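You operate a simulated robot arm through the tools that you are given. There is no shell and no other tool. Be economical: measure what you need, move in short steps, check, and stop when the job is done.

You are at the controls of a simulated two-armed robot. One attempt, no reset.

TASK
Take the black mould marked "LOT 3" from the top of the casting bench and leave it on the green plate. Open the grey drawer of the gauge bench, take the steel block with the smallest size on its label from there and leave it on top of the small cylinder with a purple top and shut the drawer again. Fetch the clear jug from the top of the service bench and set it on the low shelf of the narrow bench. Take the green hand brush on the top of the red tool chest and put it away on the top of the narrow bench. Do these in any order. Set down upright: black mould, clear jug.
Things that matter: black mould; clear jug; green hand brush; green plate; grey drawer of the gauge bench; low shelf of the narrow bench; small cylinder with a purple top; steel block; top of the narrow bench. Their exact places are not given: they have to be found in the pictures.

It is judged by the outcome, as a careful person would: the job done as asked, and still so three seconds after it is handed in. It fails if anything else is knocked over, pushed out of place, dropped, spilled or broken.

THE ROBOT
Two 6-joint arms with two-finger grippers on one trunk, on a base that drives. Base frame: it is fixed to the floor where the robot stands at the start and does not move with it; the origin is under the middle of the robot, x ahead of it, y to its left, z up; the surface under the hand at the start is at about z = 880. Lengths are in mm, angles in degrees, forces in N, time in s.
The left shoulder is at the start at [61, 142, 875], the right one opposite. With the tool pointing down near the work surface each hand reaches from about 260 to 700 mm from the robot's upright axis, wherever it stands, measured 20 degrees to its own side. Places, roughly: black mould [500, 0, 1000]; clear jug [-6000, 7250, 1000]; green hand brush (9x5x5 cm) [-3400, 7200, 1000]; green plate (9x9x1 cm) [600, 1700, 800]; grey drawer of the gauge bench [-1500, 6100, 700]; low shelf of the narrow bench [-5200, 5400, 300]; small cylinder with a purple top (5x5x10 cm) [200, 6100, 800]; steel block [-1500, 6000, 750]; top of the narrow bench [-5000, 5400, 900]. Payload 2.45 kg a hand.
The tool frame of a hand sits at the grasp point between the pads (the TCP): z along the fingers, y along the line on which they close. The tips reach 26 mm beyond it. Largest opening 96 mm; the body of the gripper starts 69 mm behind the TCP.
Orientation is that of the tool frame in the base frame, as [roll, pitch, yaw] about the fixed x, y, z axes, in that order (R = Rz(yaw) Ry(pitch) Rx(roll)). With the fingers straight down and closing along the base's y, the tool's x points along the base's -x, its y along +y and its z along -z.

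THE INTERFACE
- The arms move only by the tool play_rows. It takes "left_commands", "right_commands" or both (then of equal length, played together; a hand with none holds still); each is one flat list of numbers, 7 for each row, row after row: the shift along the tool's x, y, z in units of 500 mm (1.0 is 500 mm), then the turn, a rotation vector about the tool's x, y, z in units of 180 degrees (1.0 is 180 degrees), then the closure, from 0 (fully open) to 1 (shut). In form: [dx, dy, dz, wx, wy, wz, claw, dx, dy, dz, wx, wy, wz, claw, ...]. A call has 1 to 8 rows; each row is the pose to reach, as a shift and turn from the pose commanded when the call began, along the tool's axes at that moment. A call with a number of a shift or a turn outside -1 to 1 is refused whole. Each row takes 0.2 s and may step no farther than 50 mm and 8.6 degrees from the row before; otherwise, or with a gripper value out of range, the whole call is refused. Where a pose cannot be reached the arm comes as near as it can. A force on the tool above 40 N (or 10 N above the force at the start of the call, whichever is more), or a blocked arm, ends the call early, and 0.2 s more pass. Each finger halts on what it meets, pressing with about 37 N; the grip force reading is that of the motor and also rises with nothing between the fingers. The clock runs only during rows and for 0.2 s after the last one: add rows that repeat a pose to give the fingers time. The reply holds the time, the measured pose of the TCP, the force on the tool along the base axes, the opening and the grip force, in the units named above and with some noise, with the torque about the TCP (base axes, N m) and any sound that the robot's microphone picked up.
- Cameras (640 x 400 px; columns grow to the right, rows downward): "scene" is now at [127.1, -20.1, 1466.4]; the picture's right is [-0.08, -1.00, 0.00], its down [-0.77, 0.06, -0.64] and it looks along [0.64, -0.05, -0.77] (base axes); focal length 276 px, centre (320, 200). "left" rides on the left gripper at [82, -3, -98] in its tool frame; the picture's right is [0.04, 1.00, 0.00], its down [-0.73, 0.03, -0.68] and it looks along [-0.68, 0.03, 0.73] (tool axes); focal length 256 px, centre (320, 200). "right" rides on the right gripper at [81, 3, -98] in its tool frame; the picture's right is [-0.04, 1.00, 0.00], its down [-0.73, -0.03, -0.68] and it looks along [-0.68, -0.03, 0.73] (tool axes); focal length 256 px, centre (320, 200).
- snapshot(camera): a new picture of that camera. It takes no simulated time.
- raise_lower(by): slides the trunk up (or, below 0, down) by that many mm; the arms and the scene camera ride with it, the base frame stays. It gives what a move gives, with no picture.
- roll_base(legs): drives the robot by 1 to 6 legs, each [ahead, turn to the left] in mm and degrees, along the robot's own axes; the way and the turn of a leg run together, so that a leg with both is an arc; at most 1500 mm and 180 degrees a leg. The arms and the cameras ride along, it lands a little off, and it stops where it bumps. It gives what a move gives.
- aim_head(pan, tilt): turns the head with the scene camera to pan (to the left, within 86 degrees either way) and tilt (down, from -29 to 69), counted from straight ahead of the robot. It gives what a move gives.
- pixel_to_xyz(camera, pixels): there is no depth. For up to 12 entries [column, row, z] of the newest picture of that camera ("zoom" is the newest enlarged one), the place [x, y] in the base frame at which the ray of that pixel passes the height z, good to about 2 mm, but the place of the scene camera against the robot may be out by one fixed shift of up to 25 mm in any direction. It takes no simulated time.
- zoom(camera, box): a new picture of the part [left, top, right, bottom] of that camera's present view, enlarged. It takes no simulated time.
- finish_job(): hands the job in; it is judged then, once.

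Go step by step. Measure first, check grasps and placings, and put right what went wrong. The budget is 110 turns and 108 pictures, counting those below and the enlarged ones. Unless the task says otherwise, let go and move clear before handing in, and close with one line.

The tools are called after "Request:" as a command line: name --argument value ..., lists and objects as JSON in quotes. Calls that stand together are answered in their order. play_rows: Moves the arms, as the interface text tells. Its arguments: {"type":"object","properties":{"left_commands":{"type":"array"},"right_commands":{"type":"array"}},"required":[]} The other tools are called the same way: raise_lower (by) slides the trunk up or down; roll_base (legs) drives the base; aim_head (pan, tilt) turns the head that bears the scene camera; snapshot (camera) takes a picture; pixel_to_xyz (camera, pixels) gives the place at which the rays of pixels pass given heights; zoom (camera, box) takes an enlarged picture of a part of a camera's view; finish_job () hands the job in.

At the start:

```text
clock: 0.0
left_ee_pos: [517.0, 131.9, 1110.8]
left_orientation: [180.0, 0.0, -179.7]
left_force: [-0.4, 0.2, 0.4]
left_moment: [0.0, 0.0, -0.02]
left_finger_gap: 95.7
left_grip_force: 0.1
right_ee_pos: [478.7, -299.3, 1113.6]
right_orientation: [179.9, 0.1, -179.8]
right_force: [0.0, -0.7, 0.5]
right_moment: [0.01, -0.03, 0.01]
right_finger_gap: 96.3
right_grip_force: 0.0
trunk travel left (down, up): [-500.0, 90.0]
robot x, y, heading: [-0.3, -2.7, 0.0]
head pan, tilt: [-4.4, 50.3]
```

scene: 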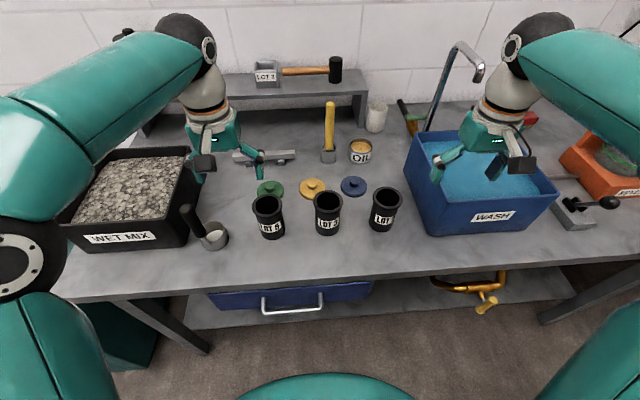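
right: 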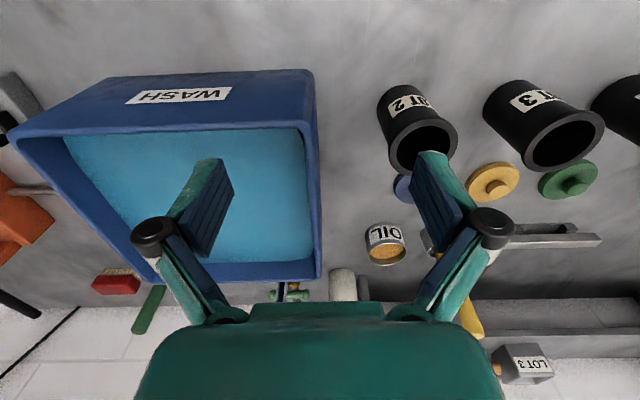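
left: 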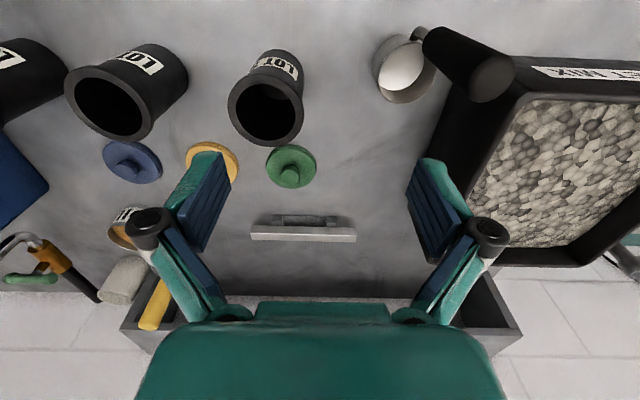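

Three black moulds stand at about (268,215), (328,212), (384,208); the right hand's camera suggests the middle is LOT 3. I enlarge to read the labels and measure the place.

Request:
zoom --camera "scene" --box '[230, 170, 430, 260]'

Request:
pixel_to_xyz --camera "right" --pixels '[[565, 140, 980], [528, 85, 880], [543, 150, 980], [530, 130, 980], [600, 130, 980]]'

Request:
pixel_to_xyz --camera "scene" --pixels '[[328, 200, 980], [328, 234, 880], [315, 200, 980], [341, 200, 980]]'

Request:
pixel_to_xyz --camera "left" --pixels '[[110, 108, 980], [66, 100, 980], [154, 115, 980]]'

```text
3.20 times, centred on (330, 215) of scene
```

zoom: 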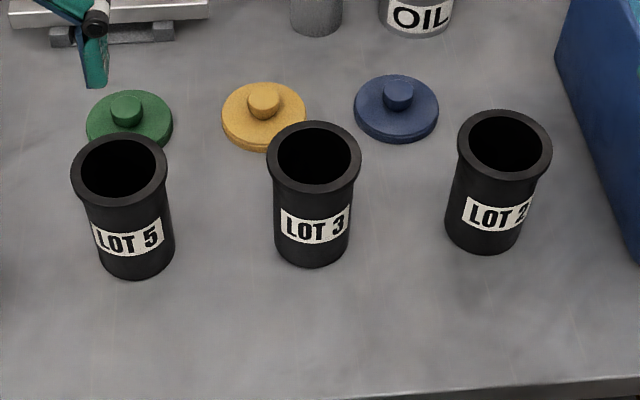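

```text
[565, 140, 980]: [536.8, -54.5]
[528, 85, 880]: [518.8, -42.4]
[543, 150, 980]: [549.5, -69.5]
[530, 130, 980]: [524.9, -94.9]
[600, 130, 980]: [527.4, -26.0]
```

```text
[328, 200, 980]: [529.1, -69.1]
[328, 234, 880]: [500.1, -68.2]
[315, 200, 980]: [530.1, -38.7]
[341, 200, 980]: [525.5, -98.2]
```

```text
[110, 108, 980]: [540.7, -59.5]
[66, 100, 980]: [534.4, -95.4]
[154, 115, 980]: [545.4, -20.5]
```

The middle mould (328,212) is LOT 3, rim about [537,-57,983] from both hand cameras, about 72 mm across. Before moving I look left to see the rest of the room.

Request:
aim_head --pan 65 --tilt 20

Request:
snapshot --camera "scene"

```text
clock: 1.4
left_ee_pos: [516.9, 131.9, 1111.5]
left_orientation: [180.0, -0.1, -179.9]
left_force: [0.5, 0.2, 0.2]
left_moment: [-0.01, -0.01, 0.01]
left_finger_gap: 96.2
left_grip_force: 0.0
right_ee_pos: [477.1, -298.4, 1114.1]
right_orientation: [180.0, 0.0, -179.8]
right_force: [0.8, -0.5, -0.1]
right_moment: [-0.01, 0.02, 0.03]
right_finger_gap: 96.0
right_grip_force: 0.1
trunk travel left (down, up): [-500.0, 90.0]
robot x, y, heading: [0.0, -2.5, 0.1]
head pan, tilt: [65.0, 20.0]
```

```text
103 pictures are left
```

scene: 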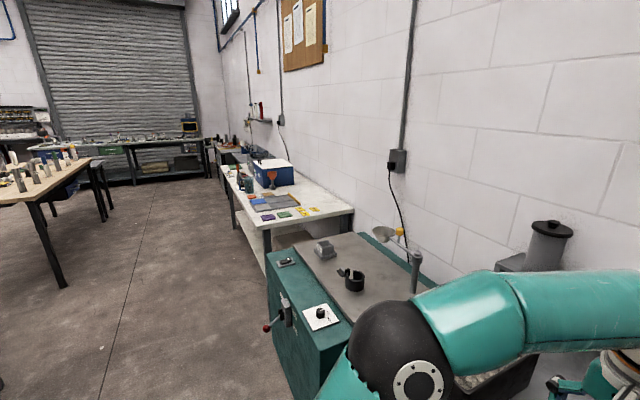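

The bench with small coloured pieces lies along the wall at the left (285,213). I now bring the left hand over LOT 3 at the present height.

Request:
play_rows --left_commands '[-0.01, -0.095, 0, 0, 0, 0, 0, -0.02, -0.19, 0, 0, 0, 0, 0, -0.03, -0.285, 0, 0, 0, 0, 0, -0.042, -0.378, 0, 0, 0, 0, 0, -0.042, -0.378, 0.08, 0, 0, 0, 0]'

Request:
snapshot --camera "left"

```text
clock: 2.6
left_ee_pos: [539.1, -55.1, 1074.1]
left_orientation: [-179.9, 0.1, -179.8]
left_force: [-0.1, -0.9, -0.8]
left_moment: [0.03, 0.0, 0.02]
left_finger_gap: 96.1
left_grip_force: 0.0
right_ee_pos: [477.1, -298.2, 1116.6]
right_orientation: [-179.9, 0.0, -179.6]
right_force: [0.3, 0.2, 1.0]
right_moment: [0.01, -0.01, 0.02]
right_finger_gap: 95.9
right_grip_force: 0.2
trunk travel left (down, up): [-500.0, 90.0]
robot x, y, heading: [3.1, -4.8, -0.1]
head pan, tilt: [65.0, 20.0]
```

```text
102 pictures are left
```

left: 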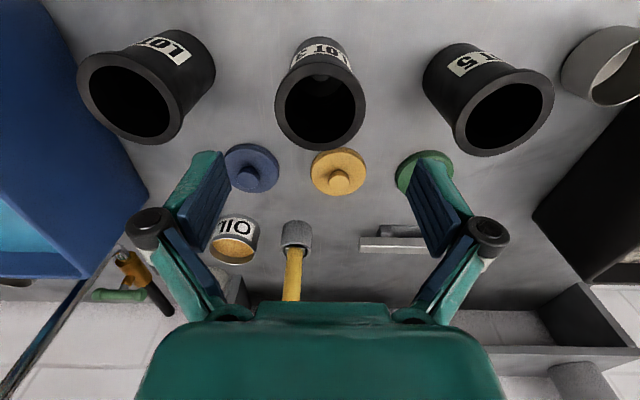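

The rim of LOT 3 is at about (320,107) here, which I turn into coordinates.

Request:
pixel_to_xyz --camera "left" --pixels '[[320, 107, 983], [275, 107, 983], [366, 107, 983], [320, 64, 983], [320, 150, 983], [325, 38, 880], [120, 105, 983], [507, 112, 983]]'

```text
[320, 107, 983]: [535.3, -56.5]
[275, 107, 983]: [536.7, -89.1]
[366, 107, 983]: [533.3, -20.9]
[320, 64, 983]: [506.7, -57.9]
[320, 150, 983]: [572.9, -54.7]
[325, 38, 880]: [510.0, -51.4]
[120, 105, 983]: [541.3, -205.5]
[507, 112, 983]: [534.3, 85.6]
```

The rim centre comes out at about [539,-56], straight under the hand. I go down to z = 938 and close.

Request:
play_rows --left_commands '[0, 0, 0.08, 0, 0, 0, 0, 0, 0, 0.16, 0, 0, 0, 0, 0, 0, 0.22, 0, 0, 0, 0, 0, 0, 0.272, 0, 0, 0, 0, 0, 0, 0.272, 0, 0, 0, 0.5, 0, 0, 0.272, 0, 0, 0, 1, 0, 0, 0.272, 0, 0, 0, 1]'

Request:
snapshot --camera "left"

```text
clock: 4.2
left_ee_pos: [539.6, -57.5, 938.5]
left_orientation: [-179.7, 0.3, -179.9]
left_force: [3.6, 0.2, 15.5]
left_moment: [-0.01, 0.15, -0.01]
left_finger_gap: 67.8
left_grip_force: 37.3
right_ee_pos: [477.1, -298.9, 1114.7]
right_orientation: [-179.9, 0.0, -179.8]
right_force: [-0.9, 0.1, 0.3]
right_moment: [0.0, 0.05, 0.0]
right_finger_gap: 96.2
right_grip_force: 0.0
trunk travel left (down, up): [-500.0, 90.0]
robot x, y, heading: [0.0, 0.1, 0.1]
head pan, tilt: [65.0, 20.0]
```

```text
101 pictures are left
```

left: 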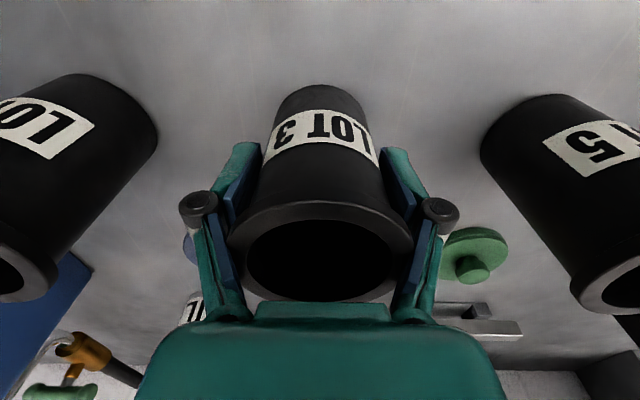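

LOT 3 is between the fingers with a gap of 67.8 mm. I lift it 165 mm.

Request:
play_rows --left_commands '[0, 0, -0.03, 0, 0, 0, 1, 0, 0, -0.1, 0, 0, 0, 1, 0, 0, -0.18, 0, 0, 0, 1, 0, 0, -0.26, 0, 0, 0, 1, 0, 0, -0.34, 0, 0, 0, 1, 0, 0, -0.34, 0, 0, 0, 1]'

Request:
snapshot --camera "left"

Request:
zoom --camera "scene" --box '[220, 140, 440, 270]'

```text
clock: 5.6
left_ee_pos: [538.8, -58.8, 1106.2]
left_orientation: [-180.0, 0.0, -179.9]
left_force: [-0.8, 0.7, -0.5]
left_moment: [0.0, -0.01, 0.02]
left_finger_gap: 63.2
left_grip_force: 37.0
right_ee_pos: [478.0, -299.6, 1113.8]
right_orientation: [-179.9, -0.1, -179.8]
right_force: [0.3, -0.9, -0.4]
right_moment: [0.0, -0.04, 0.0]
right_finger_gap: 96.0
right_grip_force: 0.1
trunk travel left (down, up): [-500.0, 90.0]
robot x, y, heading: [2.2, -1.1, -0.3]
head pan, tilt: [65.0, 20.0]
```

```text
100 pictures are left
```

left: 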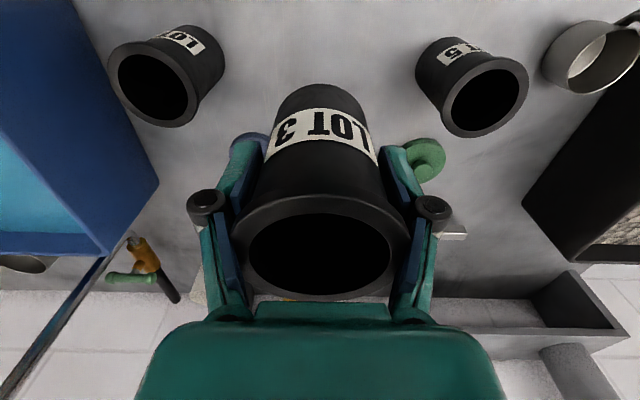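

```text
2.91 times, centred on (330, 205) of scene
```

zoom: 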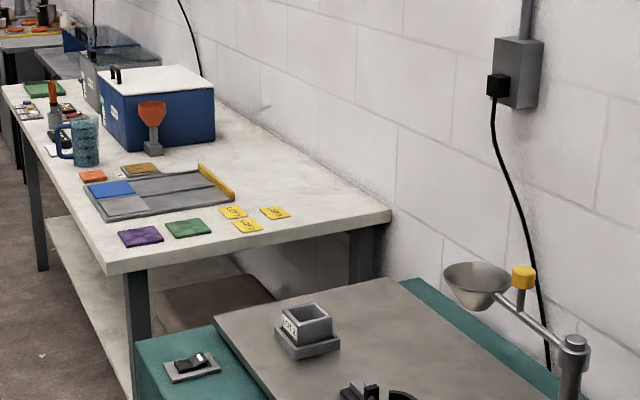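

The mould is held well clear. The green plate is at (188,228) in the enlarged picture; I locate it and the bench edges.

Request:
pixel_to_xyz --camera "zoom" --pixels '[[188, 228, 800], [140, 237, 800], [107, 268, 800], [390, 215, 800], [188, 228, 850], [5, 85, 800], [250, 225, 800]]'

```text
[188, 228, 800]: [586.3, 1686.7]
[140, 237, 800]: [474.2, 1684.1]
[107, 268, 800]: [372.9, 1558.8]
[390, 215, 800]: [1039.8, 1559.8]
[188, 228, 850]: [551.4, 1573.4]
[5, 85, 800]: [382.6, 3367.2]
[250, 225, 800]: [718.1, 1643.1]
```

The plate is near [586,1687] on a bench with its front at x about 373. I measure the free floor for driving.

Request:
pixel_to_xyz --camera "scene" --pixels '[[62, 286, 0], [110, 208, 0], [135, 184, 0], [272, 310, 750], [285, 400, 0], [265, 330, 700], [96, 158, 800], [0, 202, 800]]'

Request:
aim_head --pan 86 --tilt 25

Request:
snapshot --camera "scene"

```text
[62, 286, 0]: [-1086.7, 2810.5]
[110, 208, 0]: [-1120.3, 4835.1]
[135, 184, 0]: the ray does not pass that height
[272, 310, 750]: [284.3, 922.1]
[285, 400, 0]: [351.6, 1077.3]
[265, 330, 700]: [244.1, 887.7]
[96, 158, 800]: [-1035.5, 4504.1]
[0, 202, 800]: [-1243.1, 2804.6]
```

```text
clock: 6.5
left_ee_pos: [538.9, -59.6, 1104.4]
left_orientation: [179.9, 0.0, -179.9]
left_force: [-0.4, 0.4, -0.2]
left_moment: [-0.01, -0.04, -0.01]
left_finger_gap: 62.7
left_grip_force: 37.2
right_ee_pos: [477.9, -300.5, 1114.6]
right_orientation: [179.9, 0.1, -179.8]
right_force: [0.3, 0.0, 0.1]
right_moment: [-0.02, -0.02, 0.01]
right_finger_gap: 96.0
right_grip_force: 0.0
trunk travel left (down, up): [-500.0, 90.0]
robot x, y, heading: [-1.7, -1.8, -0.2]
head pan, tilt: [85.9, 25.0]
```

```text
98 pictures are left
```

scene: 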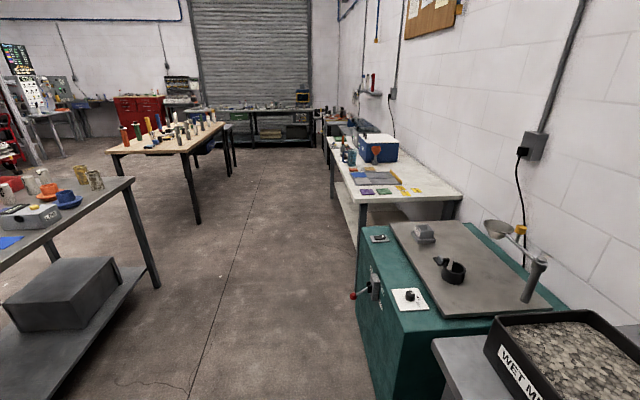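

There is a nearer table on the left with its leg at (158,287). I measure the aisle before driving.

Request:
pixel_to_xyz --camera "scene" --pixels '[[158, 287, 0], [134, 178, 880], [198, 222, 0], [236, 167, 0], [363, 240, 0], [367, 398, 0]]'

```text
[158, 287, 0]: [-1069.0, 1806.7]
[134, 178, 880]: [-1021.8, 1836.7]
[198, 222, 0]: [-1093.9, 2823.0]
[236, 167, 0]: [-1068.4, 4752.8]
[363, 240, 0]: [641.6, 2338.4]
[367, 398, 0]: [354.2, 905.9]
```

The aisle is clear from x about -1020 to 280. I back off, turn, drive along and face the plate bench.

Request:
roll_base --legs '[[-400, 0], [0, 90], [1000, 0], [750, 0], [0, -90]]'

Request:
aim_head --pan 0 --tilt 40

Request:
snapshot --camera "scene"

```text
clock: 10.6
left_ee_pos: [122.8, 135.1, 1104.7]
left_orientation: [-179.9, 0.1, -159.1]
left_force: [0.2, 0.0, 0.2]
left_moment: [-0.03, -0.01, -0.03]
left_finger_gap: 62.2
left_grip_force: 36.8
right_ee_pos: [151.1, -112.6, 1115.3]
right_orientation: [-180.0, -0.1, -158.9]
right_force: [0.2, 0.5, 0.1]
right_moment: [-0.03, -0.01, -0.02]
right_finger_gap: 95.9
right_grip_force: 0.0
trunk travel left (down, up): [-500.0, 90.0]
robot x, y, heading: [-399.8, -18.0, 20.6]
head pan, tilt: [85.9, 25.0]
stopped in leg 2: the robot was blocked; the commanded pose is now the measured one
```

```text
clock: 12.2
left_ee_pos: [123.3, 133.5, 1105.2]
left_orientation: [-179.8, 0.0, -159.1]
left_force: [0.3, -0.5, 0.1]
left_moment: [-0.04, -0.01, 0.02]
left_finger_gap: 62.0
left_grip_force: 37.0
right_ee_pos: [151.9, -113.8, 1114.9]
right_orientation: [-180.0, 0.0, -159.0]
right_force: [-0.4, -0.6, 0.3]
right_moment: [0.0, 0.03, -0.01]
right_finger_gap: 96.2
right_grip_force: 0.2
trunk travel left (down, up): [-500.0, 90.0]
robot x, y, heading: [-399.6, -20.8, 20.4]
head pan, tilt: [0.0, 40.0]
```

```text
97 pictures are left
```

scene: 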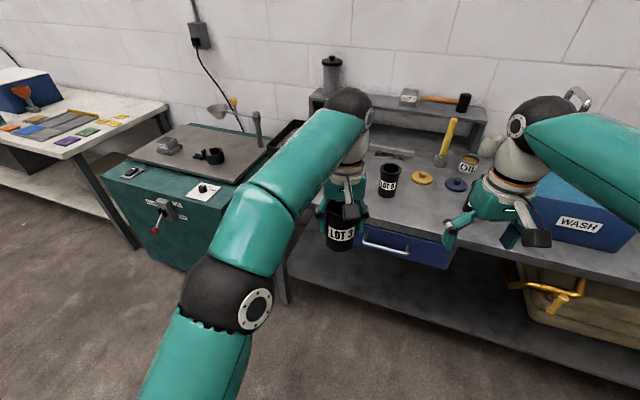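

The turn was blocked at 20.6°, probably by something behind. I look to the left rear.

Request:
aim_head --pan 86 --tilt 50

Request:
snapshot --camera "scene"

Request:
aim_head --pan -86 --tilt 50

Request:
snapshot --camera "scene"

```text
clock: 13.8
left_ee_pos: [123.9, 133.1, 1106.5]
left_orientation: [-179.9, 0.1, -159.1]
left_force: [0.0, -0.1, -1.0]
left_moment: [-0.02, -0.02, 0.04]
left_finger_gap: 62.0
left_grip_force: 37.3
right_ee_pos: [151.4, -113.2, 1115.1]
right_orientation: [-180.0, 0.0, -159.0]
right_force: [-0.2, 0.3, 0.3]
right_moment: [0.02, 0.05, 0.01]
right_finger_gap: 96.1
right_grip_force: 0.0
trunk travel left (down, up): [-500.0, 90.0]
robot x, y, heading: [-398.0, -18.3, 20.8]
head pan, tilt: [85.9, 50.0]
```

```text
96 pictures are left
```

scene: 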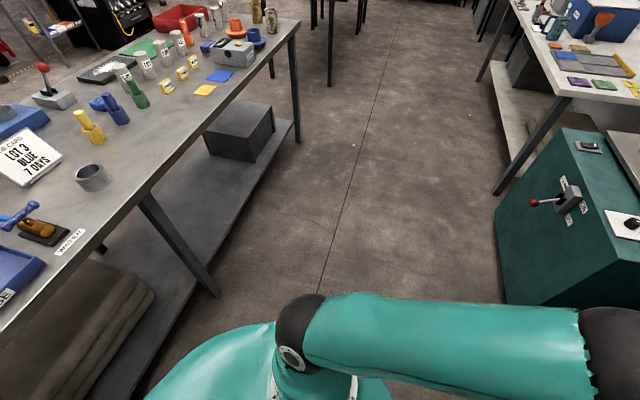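

```text
clock: 16.4
left_ee_pos: [122.6, 133.3, 1104.8]
left_orientation: [-179.8, 0.0, -159.1]
left_force: [0.2, -0.3, 0.4]
left_moment: [0.01, -0.01, 0.01]
left_finger_gap: 62.7
left_grip_force: 37.0
right_ee_pos: [152.4, -113.3, 1115.3]
right_orientation: [-180.0, -0.1, -159.0]
right_force: [0.4, -0.3, -0.6]
right_moment: [-0.03, 0.01, 0.04]
right_finger_gap: 96.0
right_grip_force: 0.1
trunk travel left (down, up): [-500.0, 90.0]
robot x, y, heading: [-397.8, -19.0, 20.6]
head pan, tilt: [-85.9, 50.0]
```

```text
95 pictures are left
```

scene: 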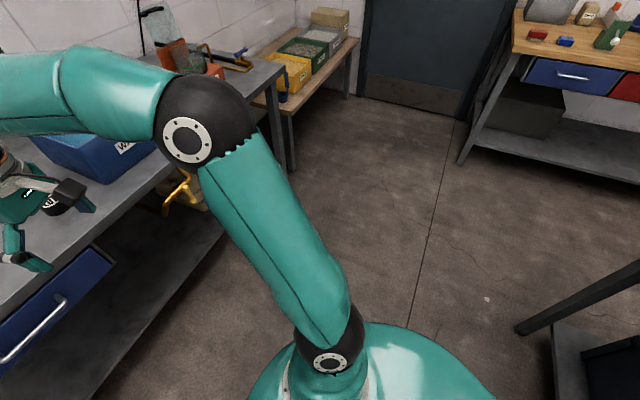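

A long bench stands behind (edge around (150,190), low shelf front at (210,290)). I compute its line.

Request:
pixel_to_xyz --camera "scene" --pixels '[[525, 330, 0], [640, 262, 200], [560, 400, 200], [195, 340, 0], [90, 300, 880], [285, 70, 880]]'

Request:
aim_head --pan 86 --tilt 60

Request:
snapshot --camera "scene"

Request:
pixel_to_xyz --camera "scene" --pixels '[[160, 330, 0], [215, 250, 0], [100, 250, 880], [60, 300, 880], [250, 300, 0], [490, 300, 0]]'

```text
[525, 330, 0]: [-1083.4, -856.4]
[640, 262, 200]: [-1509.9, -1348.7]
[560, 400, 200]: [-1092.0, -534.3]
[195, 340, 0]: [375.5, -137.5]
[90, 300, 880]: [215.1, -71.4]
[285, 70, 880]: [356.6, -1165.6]
```

```text
clock: 19.0
left_ee_pos: [124.7, 133.1, 1105.8]
left_orientation: [-179.8, 0.0, -159.0]
left_force: [0.4, 0.9, -0.1]
left_moment: [0.01, 0.01, -0.02]
left_finger_gap: 62.1
left_grip_force: 37.1
right_ee_pos: [151.4, -114.9, 1115.5]
right_orientation: [179.9, -0.1, -159.0]
right_force: [0.6, -0.5, -0.5]
right_moment: [0.03, -0.01, 0.0]
right_finger_gap: 95.9
right_grip_force: 0.1
trunk travel left (down, up): [-500.0, 90.0]
robot x, y, heading: [-399.0, -14.2, 20.8]
head pan, tilt: [85.9, 60.0]
```

```text
94 pictures are left
```

scene: 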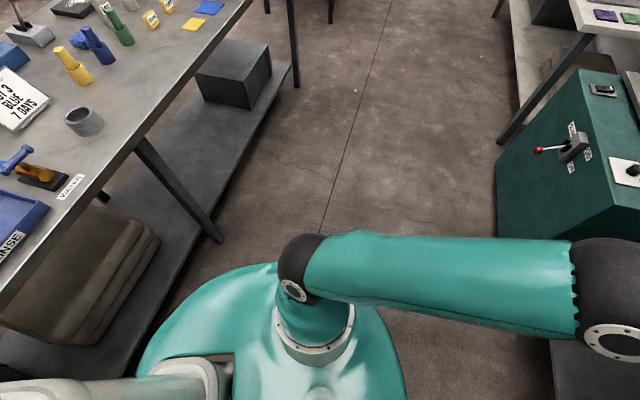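

```text
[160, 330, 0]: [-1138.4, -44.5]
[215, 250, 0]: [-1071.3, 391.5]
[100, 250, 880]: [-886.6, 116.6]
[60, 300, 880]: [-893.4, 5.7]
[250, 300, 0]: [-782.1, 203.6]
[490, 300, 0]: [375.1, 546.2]
```

The bench behind has its front at x about -1000, so the base's rear corner touched it. I move forward 150 mm and finish the turn there, then see.

Request:
roll_base --legs '[[140, 0], [0, 69.4]]'

```text
clock: 22.6
left_ee_pos: [-27.5, 522.7, 1106.0]
left_orientation: [-179.9, 0.0, -111.2]
left_force: [-0.4, 0.3, -0.5]
left_moment: [-0.01, -0.06, 0.01]
left_finger_gap: 62.0
left_grip_force: 36.9
right_ee_pos: [175.6, 377.4, 1115.9]
right_orientation: [-179.8, 0.0, -111.1]
right_force: [-0.2, 0.1, 0.5]
right_moment: [-0.02, -0.04, -0.02]
right_finger_gap: 95.9
right_grip_force: 0.1
trunk travel left (down, up): [-500.0, 90.0]
robot x, y, heading: [-226.7, 21.4, 69.6]
head pan, tilt: [85.9, 60.0]
stopped in leg 2: the robot was blocked; the commanded pose is now the measured one
```

Blocked again at 69.6°. I look steeply down at the base on both sides to learn its footprint.

Request:
aim_head --pan -80 --tilt 69

Request:
snapshot --camera "scene"

Request:
aim_head --pan 0 --tilt 60

Request:
snapshot --camera "scene"

```text
clock: 25.1
left_ee_pos: [-25.8, 520.6, 1107.1]
left_orientation: [-179.9, 0.1, -111.2]
left_force: [-0.6, 0.6, -0.5]
left_moment: [0.0, 0.02, 0.03]
left_finger_gap: 62.1
left_grip_force: 36.9
right_ee_pos: [176.1, 377.0, 1115.4]
right_orientation: [179.9, 0.1, -111.1]
right_force: [0.1, 0.6, 0.5]
right_moment: [0.0, 0.02, 0.0]
right_finger_gap: 96.0
right_grip_force: 0.0
trunk travel left (down, up): [-500.0, 90.0]
robot x, y, heading: [-229.9, 18.1, 69.4]
head pan, tilt: [-80.0, 68.8]
```

```text
93 pictures are left
```

scene: 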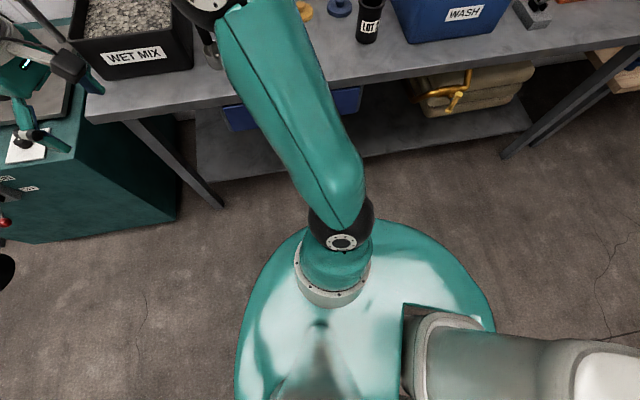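

```text
clock: 26.7
left_ee_pos: [-25.0, 520.0, 1106.5]
left_orientation: [-179.8, -0.1, -111.2]
left_force: [-0.4, -0.2, -0.2]
left_moment: [0.05, -0.04, 0.01]
left_finger_gap: 62.1
left_grip_force: 37.4
right_ee_pos: [177.1, 377.2, 1116.4]
right_orientation: [180.0, -0.1, -111.0]
right_force: [0.4, -0.1, 0.5]
right_moment: [-0.01, 0.01, 0.0]
right_finger_gap: 96.0
right_grip_force: 0.0
trunk travel left (down, up): [-500.0, 90.0]
robot x, y, heading: [-228.6, 20.6, 69.3]
head pan, tilt: [0.0, 60.0]
```

```text
92 pictures are left
```

scene: 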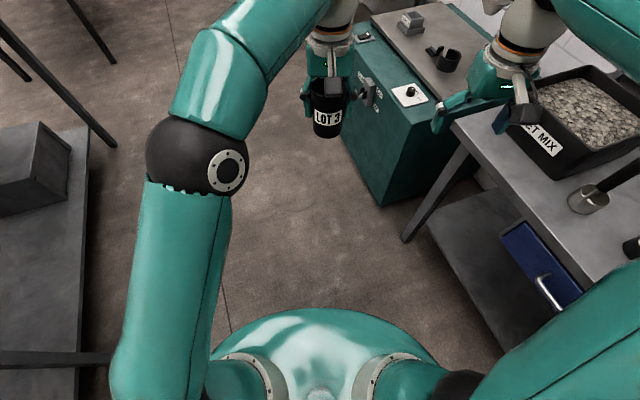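

Only the dome of the trunk shows; I compute floor points seen right next to it to bound the base footprint.

Request:
pixel_to_xyz --camera "scene" --pixels '[[210, 350, 0], [240, 320, 0], [320, 300, 0], [410, 320, 0], [435, 345, 0], [405, 240, 0], [505, 350, 0], [90, 380, 0], [115, 145, 0], [375, 205, 0]]'

```text
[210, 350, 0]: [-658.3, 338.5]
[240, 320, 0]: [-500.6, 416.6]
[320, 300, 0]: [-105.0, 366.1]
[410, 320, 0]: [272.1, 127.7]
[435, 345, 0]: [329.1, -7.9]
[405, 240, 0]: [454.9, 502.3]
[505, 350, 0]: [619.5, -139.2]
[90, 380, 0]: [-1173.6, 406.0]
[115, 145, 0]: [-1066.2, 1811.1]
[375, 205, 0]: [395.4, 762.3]
```

The two stops look like contact on the side of the rear bench. I drive a little forward and turn the rest to see whether it frees.

Request:
roll_base --legs '[[120, 0], [0, 20.5]]'

Request:
aim_head --pan 86 --tilt 45

Request:
snapshot --camera "scene"

```text
clock: 29.1
left_ee_pos: [-171.7, 671.7, 1106.5]
left_orientation: [-179.9, -0.1, -90.7]
left_force: [-0.3, 0.2, -0.4]
left_moment: [0.02, 0.01, -0.02]
left_finger_gap: 62.1
left_grip_force: 36.7
right_ee_pos: [67.0, 608.7, 1115.3]
right_orientation: [180.0, 0.0, -90.7]
right_force: [-0.6, 0.8, -0.2]
right_moment: [0.02, -0.01, 0.01]
right_finger_gap: 96.1
right_grip_force: 0.0
trunk travel left (down, up): [-500.0, 90.0]
robot x, y, heading: [-171.1, 130.1, 90.3]
head pan, tilt: [0.0, 60.0]
```

```text
clock: 30.7
left_ee_pos: [-172.4, 672.4, 1106.3]
left_orientation: [-179.9, -0.1, -90.7]
left_force: [0.3, 0.0, -1.5]
left_moment: [0.02, -0.01, -0.01]
left_finger_gap: 62.2
left_grip_force: 37.9
right_ee_pos: [68.5, 608.4, 1116.4]
right_orientation: [179.9, 0.1, -90.6]
right_force: [0.0, -0.4, 0.2]
right_moment: [-0.03, 0.02, 0.0]
right_finger_gap: 96.1
right_grip_force: 0.0
trunk travel left (down, up): [-500.0, 90.0]
robot x, y, heading: [-172.1, 128.9, 89.9]
head pan, tilt: [85.9, 45.0]
```

```text
91 pictures are left
```

scene: 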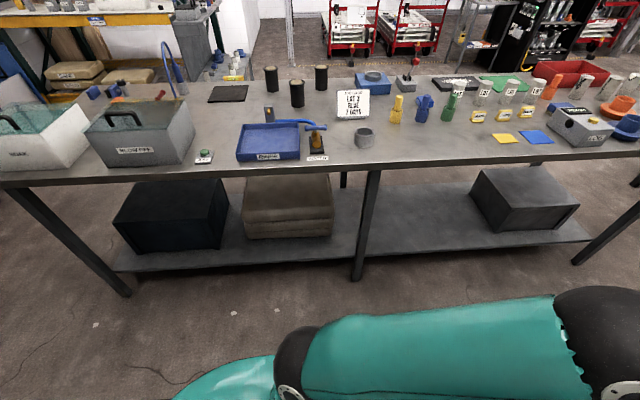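

Now the heading is 90° and nothing seems disturbed. I drive along the aisle, drifting to its middle, and look before turning.

Request:
roll_base --legs '[[500, 14], [500, -14], [625, 0]]'

Request:
aim_head --pan -60 --tilt 40

Request:
snapshot --camera "scene"

```text
clock: 39.5
left_ee_pos: [-285.6, 2287.6, 1106.8]
left_orientation: [-179.9, 0.0, -91.0]
left_force: [0.8, 0.7, -1.3]
left_moment: [-0.06, 0.01, -0.01]
left_finger_gap: 62.3
left_grip_force: 37.1
right_ee_pos: [-46.9, 2223.0, 1116.1]
right_orientation: [-180.0, 0.0, -90.6]
right_force: [-0.2, 0.9, 0.4]
right_moment: [-0.02, -0.01, 0.0]
right_finger_gap: 96.0
right_grip_force: 0.1
trunk travel left (down, up): [-500.0, 90.0]
robot x, y, heading: [-281.5, 1743.7, 89.8]
head pan, tilt: [85.9, 45.0]
```

```text
clock: 41.8
left_ee_pos: [-286.0, 2284.9, 1106.6]
left_orientation: [-180.0, 0.1, -90.9]
left_force: [0.6, -0.1, -0.2]
left_moment: [0.02, -0.01, 0.0]
left_finger_gap: 62.2
left_grip_force: 36.9
right_ee_pos: [-46.8, 2222.3, 1117.0]
right_orientation: [180.0, 0.0, -90.7]
right_force: [0.5, 0.6, -0.7]
right_moment: [0.01, 0.02, -0.01]
right_finger_gap: 96.0
right_grip_force: 0.0
trunk travel left (down, up): [-500.0, 90.0]
robot x, y, heading: [-291.3, 1747.1, 89.8]
head pan, tilt: [-60.0, 40.0]
```

```text
90 pictures are left
```

scene: 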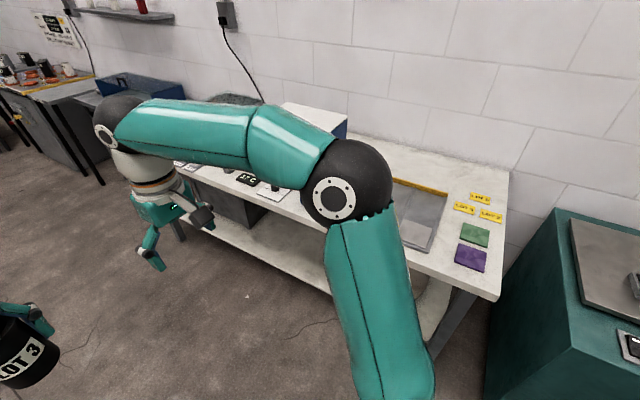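

The plates are at (475,235) and (470,257). I turn to face the bench.

Request:
roll_base --legs '[[0, -89.8]]'

Request:
aim_head --pan 0 --tilt 45

Request:
snapshot --camera "scene"

```text
clock: 44.6
left_ee_pos: [113.9, 2110.6, 1107.5]
left_orientation: [-179.9, 0.2, -138.6]
left_force: [0.3, -0.4, -0.4]
left_moment: [0.05, 0.03, 0.0]
left_finger_gap: 62.2
left_grip_force: 36.4
right_ee_pos: [227.3, 1889.9, 1118.5]
right_orientation: [180.0, 0.0, -138.5]
right_force: [0.7, 0.5, -0.2]
right_moment: [-0.01, 0.01, 0.02]
right_finger_gap: 96.3
right_grip_force: 0.1
trunk travel left (down, up): [-500.0, 90.0]
robot x, y, heading: [-312.7, 1771.5, 40.7]
head pan, tilt: [-60.0, 40.0]
stopped in leg 1: the robot was blocked; the commanded pose is now the measured one
```

```text
clock: 45.9
left_ee_pos: [111.9, 2111.7, 1109.4]
left_orientation: [-179.8, 0.2, -138.6]
left_force: [0.5, 0.0, -0.5]
left_moment: [0.03, 0.0, 0.03]
left_finger_gap: 62.2
left_grip_force: 36.9
right_ee_pos: [225.6, 1890.3, 1119.4]
right_orientation: [-179.9, 0.1, -138.4]
right_force: [0.5, 0.6, -0.1]
right_moment: [0.0, 0.0, -0.01]
right_finger_gap: 96.0
right_grip_force: 0.1
trunk travel left (down, up): [-500.0, 90.0]
robot x, y, heading: [-313.1, 1771.7, 40.7]
head pan, tilt: [0.0, 45.0]
```

```text
89 pictures are left
```

scene: 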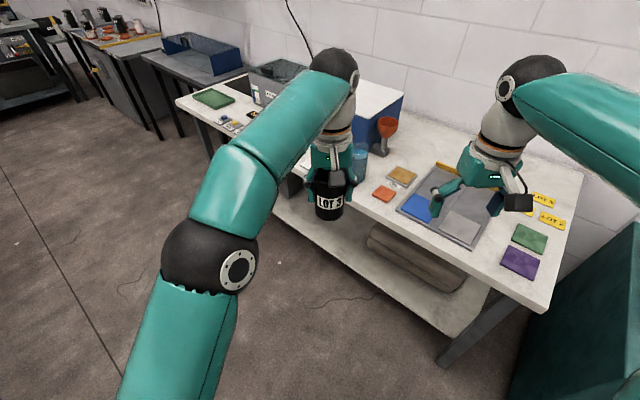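

Blocked at 40.7°, pushed toward (-x,+y), so the contact is probably with the green machine on the right. I look down on that side.

Request:
aim_head --pan -75 --tilt 65

Request:
snapshot --camera "scene"

Request:
pixel_to_xyz --camera "scene" --pixels '[[225, 330, 0], [270, 240, 0], [320, 205, 0], [420, 205, 0], [500, 290, 0], [480, 240, 0]]'

```text
clock: 47.4
left_ee_pos: [112.8, 2111.6, 1109.6]
left_orientation: [-179.7, 0.2, -138.4]
left_force: [0.7, -0.3, -1.3]
left_moment: [-0.02, 0.01, 0.0]
left_finger_gap: 62.2
left_grip_force: 37.0
right_ee_pos: [224.6, 1890.6, 1117.6]
right_orientation: [180.0, 0.2, -138.6]
right_force: [-0.1, 0.4, 1.0]
right_moment: [0.02, 0.01, -0.05]
right_finger_gap: 96.1
right_grip_force: 0.0
trunk travel left (down, up): [-500.0, 90.0]
robot x, y, heading: [-313.2, 1772.2, 40.6]
head pan, tilt: [-75.0, 65.0]
```

```text
88 pictures are left
```

scene: 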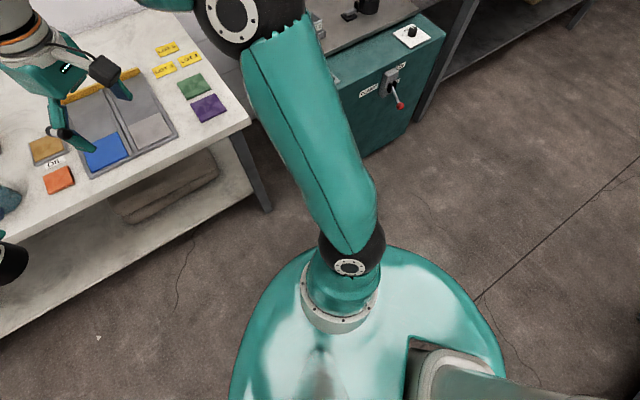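

```text
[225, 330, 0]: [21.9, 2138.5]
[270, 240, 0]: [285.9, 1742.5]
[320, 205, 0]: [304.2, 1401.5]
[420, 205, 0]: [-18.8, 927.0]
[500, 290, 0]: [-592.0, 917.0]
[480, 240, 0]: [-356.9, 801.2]
```

The floor all round the base is clear in this picture, so the stop may not be a real contact. I try the remaining turn in smaller legs.

Request:
roll_base --legs '[[0, -20], [0, -20.6]]'

```text
clock: 49.5
left_ee_pos: [217.3, 1910.8, 1110.2]
left_orientation: [-179.7, 0.3, -162.4]
left_force: [-0.6, -0.7, -0.5]
left_moment: [0.04, 0.04, 0.02]
left_finger_gap: 62.0
left_grip_force: 37.2
right_ee_pos: [230.4, 1662.9, 1118.7]
right_orientation: [179.9, 0.0, -162.4]
right_force: [0.0, -0.4, -0.3]
right_moment: [0.03, -0.01, 0.02]
right_finger_gap: 96.0
right_grip_force: 0.1
trunk travel left (down, up): [-500.0, 90.0]
robot x, y, heading: [-315.3, 1792.9, 16.8]
head pan, tilt: [-75.0, 65.0]
stopped in leg 2: the robot was blocked; the commanded pose is now the measured one
```

It turned another 24° before stopping. I go on with the remaining turn.

Request:
roll_base --legs '[[0, -16.8]]'

Request:
aim_head --pan 0 --tilt 50

Request:
snapshot --camera "scene"

```text
clock: 50.9
left_ee_pos: [227.8, 1775.1, 1111.5]
left_orientation: [-179.7, 0.4, -177.0]
left_force: [-0.1, -0.2, -0.4]
left_moment: [0.0, -0.01, 0.04]
left_finger_gap: 61.9
left_grip_force: 36.9
right_ee_pos: [179.5, 1531.7, 1120.3]
right_orientation: [180.0, 0.1, -176.8]
right_force: [0.6, 0.2, 0.3]
right_moment: [-0.01, 0.01, 0.01]
right_finger_gap: 96.2
right_grip_force: 0.1
trunk travel left (down, up): [-500.0, 90.0]
robot x, y, heading: [-317.7, 1804.5, 2.3]
head pan, tilt: [-75.0, 65.0]
stopped in leg 1: the robot was blocked; the commanded pose is now the measured one
```

```text
clock: 52.4
left_ee_pos: [229.2, 1775.7, 1110.8]
left_orientation: [-179.6, 0.4, -177.1]
left_force: [0.7, -1.2, -1.8]
left_moment: [0.02, -0.03, 0.03]
left_finger_gap: 62.4
left_grip_force: 37.1
right_ee_pos: [179.9, 1532.4, 1118.8]
right_orientation: [180.0, 0.2, -176.8]
right_force: [-0.1, -0.1, -0.5]
right_moment: [0.0, 0.02, 0.02]
right_finger_gap: 96.1
right_grip_force: 0.1
trunk travel left (down, up): [-500.0, 90.0]
robot x, y, heading: [-314.6, 1804.1, 2.2]
head pan, tilt: [0.0, 50.0]
```

```text
87 pictures are left
```

scene: 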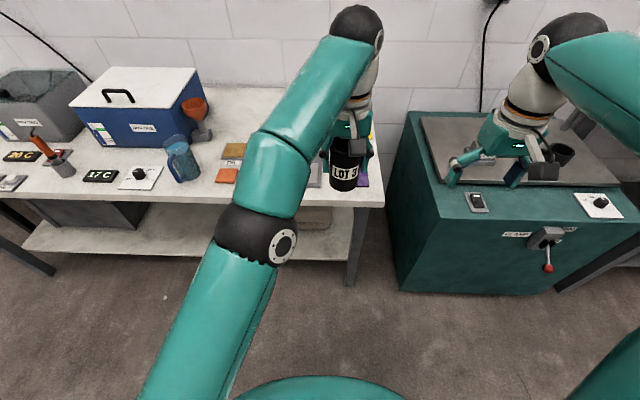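

Heading is now 2.3° at [-316,1804]; the path to the bench is free. I drive forward with a slight shift to the right.

Request:
roll_base --legs '[[150, -20], [150, 18]]'

Request:
snapshot --camera "left"

```text
clock: 54.7
left_ee_pos: [432.6, 1635.5, 1115.2]
left_orientation: [-179.3, 0.8, 172.3]
left_force: [1.6, -0.7, -2.3]
left_moment: [-0.03, 0.17, -0.01]
left_finger_gap: 62.1
left_grip_force: 36.9
right_ee_pos: [338.4, 1404.9, 1121.8]
right_orientation: [-179.9, 0.3, 172.5]
right_force: [0.9, -0.2, -0.5]
right_moment: [0.01, 0.18, -0.02]
right_finger_gap: 95.7
right_grip_force: 0.0
trunk travel left (down, up): [-500.0, 90.0]
robot x, y, heading: [-102.8, 1772.7, -11.3]
head pan, tilt: [0.0, 50.0]
stopped in leg 2: the robot was blocked; the commanded pose is now the measured one
```

```text
86 pictures are left
```

left: 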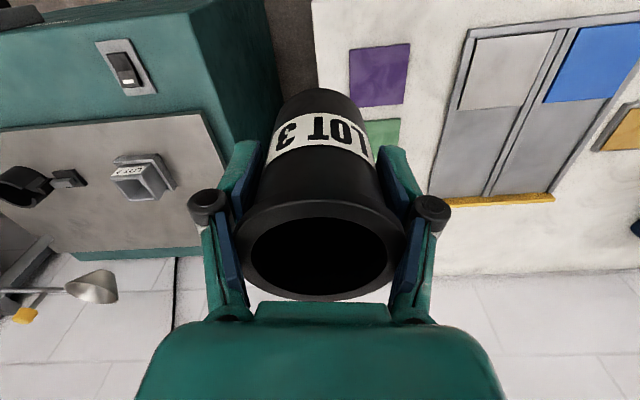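

The hand camera sees the green plate edge at (382,133) behind the mould. One more short straight drive brings the plate in comfortable reach.

Request:
roll_base --legs '[[90, 0]]'

Request:
snapshot --camera "left"

Request:
snapshot --camera "right"

Request:
snapshot --camera "scene"

```text
clock: 55.8
left_ee_pos: [518.1, 1616.0, 1116.2]
left_orientation: [-179.3, 0.9, 172.3]
left_force: [0.7, 0.3, -0.3]
left_moment: [-0.01, 0.07, -0.01]
left_finger_gap: 62.2
left_grip_force: 36.9
right_ee_pos: [424.3, 1387.1, 1123.4]
right_orientation: [180.0, 0.3, 172.6]
right_force: [-0.1, 0.4, -0.7]
right_moment: [-0.02, 0.04, 0.01]
right_finger_gap: 96.2
right_grip_force: 0.0
trunk travel left (down, up): [-500.0, 90.0]
robot x, y, heading: [-8.8, 1756.2, -11.7]
head pan, tilt: [0.0, 50.0]
```

```text
85 pictures are left
```

left: 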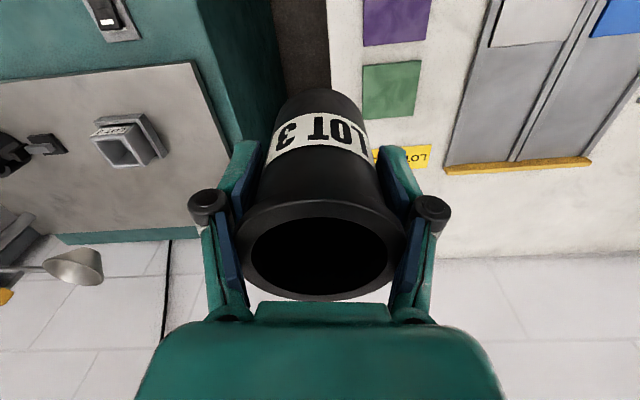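

```text
84 pictures are left
```

right: 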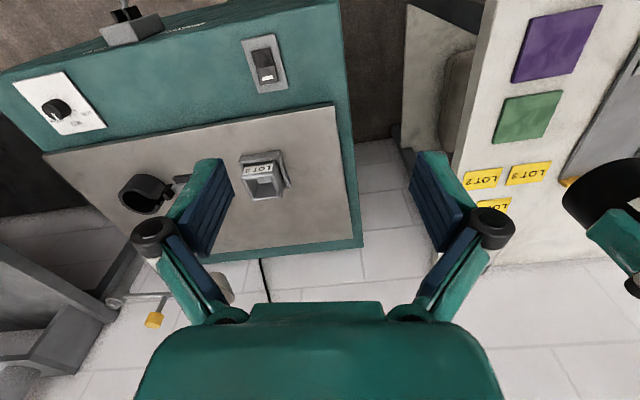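

```text
83 pictures are left
```

scene: 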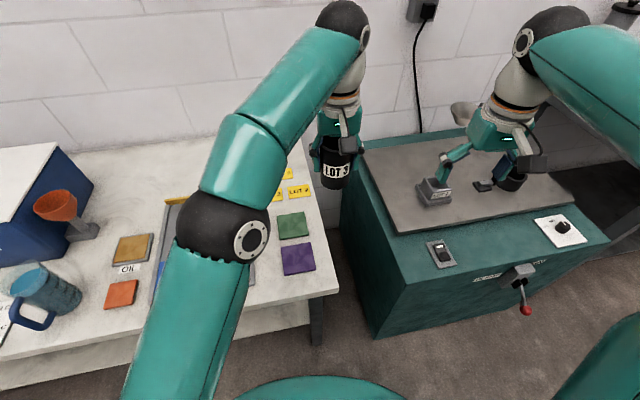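

The plate is centred at (391,90) in the left and (527,117) in the right hand view; I triangulate its height.

Request:
pixel_to_xyz --camera "left" --pixels '[[391, 90, 780], [391, 90, 810], [391, 90, 840], [363, 66, 810], [422, 60, 810], [415, 115, 810], [362, 120, 810]]'

Request:
pixel_to_xyz --camera "right" --pixels '[[527, 117, 780], [527, 117, 810], [527, 117, 840]]'

```text
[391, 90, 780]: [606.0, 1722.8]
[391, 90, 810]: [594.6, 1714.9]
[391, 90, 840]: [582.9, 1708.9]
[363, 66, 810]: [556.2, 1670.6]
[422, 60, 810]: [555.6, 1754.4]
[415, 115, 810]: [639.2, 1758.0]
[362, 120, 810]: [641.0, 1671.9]
```

```text
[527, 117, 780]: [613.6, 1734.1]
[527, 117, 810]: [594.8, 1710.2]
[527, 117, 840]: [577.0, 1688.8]
```

Both rays meet at about [597,1716,803]. I move over it and go down to leave about 35 mm of clearance.

Request:
play_rows --left_commands '[-0.043, 0.072, 0, 0, 0, 0, 1, -0.086, 0.145, 0, 0, 0, 0, 1, -0.13, 0.217, 0, 0, 0, 0, 1, -0.13, 0.217, 0.09, 0, 0, 0, 1, -0.13, 0.217, 0.18, 0, 0, 0, 1, -0.13, 0.217, 0.27, 0, 0, 0, 1, -0.13, 0.217, 0.36, 0, 0, 0, 1, -0.13, 0.217, 0.42, 0, 0, 0, 1]'

Request:
snapshot --camera "left"

Request:
snapshot --camera "scene"

```text
clock: 57.6
left_ee_pos: [599.5, 1711.5, 907.4]
left_orientation: [-179.2, 1.0, 172.3]
left_force: [0.5, -0.4, -1.6]
left_moment: [0.0, -0.01, 0.0]
left_finger_gap: 61.9
left_grip_force: 36.7
left hand out of reach, approached as far as the arm can: row 3
right_ee_pos: [423.5, 1386.6, 1124.2]
right_orientation: [180.0, 0.4, 172.5]
right_force: [-0.1, 0.5, -0.9]
right_moment: [0.04, 0.03, 0.01]
right_finger_gap: 95.9
right_grip_force: 0.0
trunk travel left (down, up): [-500.0, 90.0]
robot x, y, heading: [-10.6, 1754.3, -11.6]
head pan, tilt: [0.0, 50.0]
```

```text
82 pictures are left
```

left: 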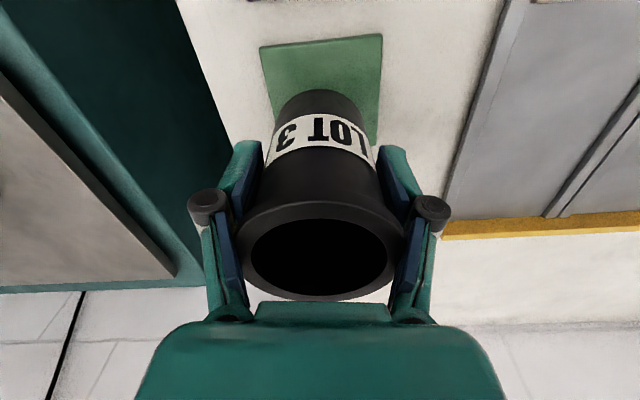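

```text
81 pictures are left
```

scene: 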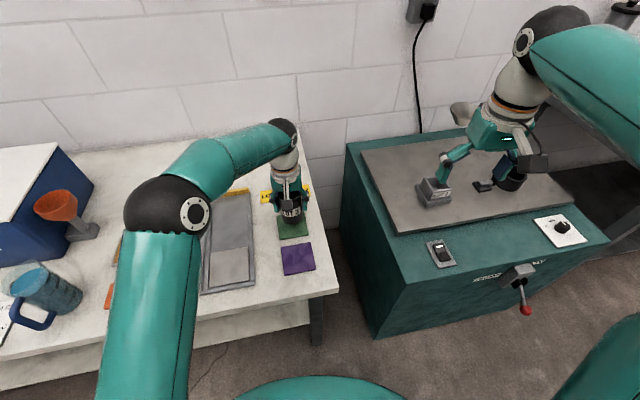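

The plate's near corners (260,45), (383,33) and (377,140) are visible. I check the centring.

Request:
pixel_to_xyz --camera "left" --pixels '[[260, 46, 803], [383, 34, 803], [377, 140, 803], [320, 95, 850]]'

```text
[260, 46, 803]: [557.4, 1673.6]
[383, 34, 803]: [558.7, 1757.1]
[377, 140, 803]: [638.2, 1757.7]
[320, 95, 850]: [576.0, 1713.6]
```

Well centred. I lower in small steps, levelling the hand, until contact.

Request:
play_rows --left_commands '[0, 0.007, 0.04, -0.0022, 0.003, 0, 1, 0, 0.007, 0.07, -0.0044, 0.0057, 0, 1, 0, 0.007, 0.08, -0.0044, 0.0057, 0, 1, 0, 0.007, 0.09, -0.0044, 0.0057, 0, 1, 0, 0.007, 0.1, -0.0044, 0.0057, 0, 1]'

```text
clock: 58.7
left_ee_pos: [603.9, 1713.6, 871.7]
left_orientation: [-179.9, 0.7, 172.5]
left_force: [-5.1, 2.9, 17.8]
left_moment: [0.25, 0.39, 0.05]
left_finger_gap: 62.1
left_grip_force: 37.2
right_ee_pos: [423.4, 1386.4, 1124.4]
right_orientation: [-179.9, 0.5, 172.5]
right_force: [0.9, 0.1, -0.6]
right_moment: [0.02, 0.03, -0.02]
right_finger_gap: 96.0
right_grip_force: 0.1
trunk travel left (down, up): [-500.0, 90.0]
robot x, y, heading: [-4.7, 1755.5, -11.4]
head pan, tilt: [0.0, 50.0]
stopped in row 5 (left hand): the force on the tool passed its limit at 44 N (the readings are from after the stop); the commanded pose is now the measured one
```

Contact with the plate at TCP z 872. I open and rise straight up.

Request:
play_rows --left_commands '[0, 0, -0.003, 0, 0, 0, 0.6, 0, 0, -0.003, 0, 0, 0, 0.2, 0, 0, -0.003, 0, 0, 0, 0, 0, 0, -0.05, 0, 0, 0, 0, 0, 0, -0.13, 0, 0, 0, 0, 0, 0, -0.22, 0, 0, 0, 0, 0, 0, -0.31, 0, 0, 0, 0, 0, 0, -0.4, 0, 0, 0, 0]'

Request:
snapshot --camera "left"

Request:
zoom --camera "scene" --box '[220, 160, 380, 290]'

```text
clock: 60.5
left_ee_pos: [602.1, 1713.7, 1067.7]
left_orientation: [-179.9, 0.4, 172.4]
left_force: [0.2, 0.2, -0.1]
left_moment: [0.02, -0.01, 0.0]
left_finger_gap: 95.9
left_grip_force: 0.0
right_ee_pos: [423.3, 1387.7, 1124.9]
right_orientation: [179.9, 0.4, 172.5]
right_force: [-0.3, -0.2, 0.5]
right_moment: [0.02, 0.02, 0.0]
right_finger_gap: 95.9
right_grip_force: 0.1
trunk travel left (down, up): [-500.0, 90.0]
robot x, y, heading: [-7.7, 1754.6, -11.4]
head pan, tilt: [0.0, 50.0]
```

```text
80 pictures are left
```

left: 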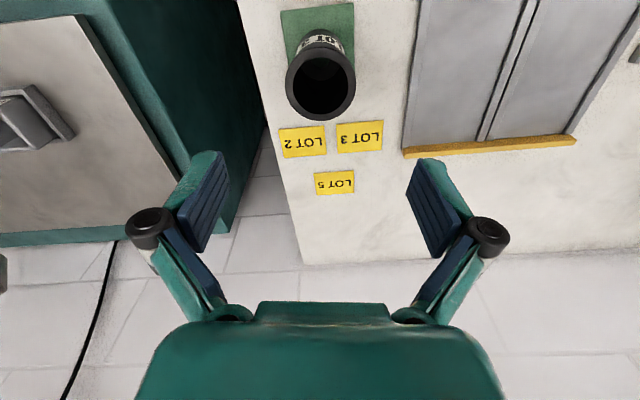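

```text
3.08 times, centred on (300, 225) of scene
```

zoom: 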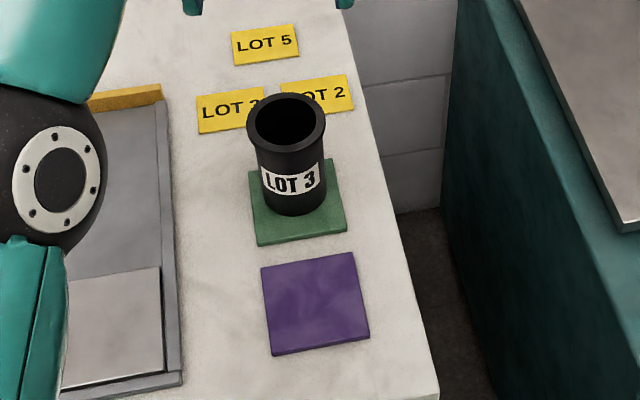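

LOT 3 stands upright on the green plate. I back off, draw the hands in, and turn up the aisle in small legs.

Request:
play_rows --left_commands '[0.08, 0, -0.05, 0, 0, 0, 0, 0.17, 0, -0.1, 0, 0, 0, 0, 0.26, 0, -0.1, 0, 0, 0, 0, 0.35, 0, -0.1, 0, 0, 0, 0.5, 0.44, 0, -0.1, 0, 0, 0, 1]' --right_commands '[0.04, 0, 0, 0, 0, 0, 0, 0.08, 0, 0, 0, 0, 0, 0, 0.12, 0, 0, 0, 0, 0, 0, 0.16, 0, 0, 0, 0, 0, 0.5, 0.16, 0, 0, 0, 0, 0, 1]'

Request:
roll_base --legs '[[-320, 0], [0, 17], [0, 17], [0, 17], [0, 17], [0, 17]]'

```text
refused: row 2 steps farther than a row can; nothing moved
```

```text
clock: 67.1
left_ee_pos: [-49.9, 2370.2, 1066.5]
left_orientation: [-179.9, 0.5, -120.2]
left_force: [-0.3, 1.1, 0.2]
left_moment: [-0.05, -0.09, -0.03]
left_finger_gap: 95.8
left_grip_force: 0.1
right_ee_pos: [183.3, 2080.8, 1125.7]
right_orientation: [-179.8, 0.4, -120.3]
right_force: [-0.1, 0.7, 0.2]
right_moment: [-0.02, -0.06, 0.03]
right_finger_gap: 96.1
right_grip_force: 0.0
trunk travel left (down, up): [-500.0, 90.0]
robot x, y, heading: [-272.0, 1785.8, 57.5]
head pan, tilt: [0.0, 50.0]
stopped in leg 5: the robot was blocked; the commanded pose is now the measured one
```

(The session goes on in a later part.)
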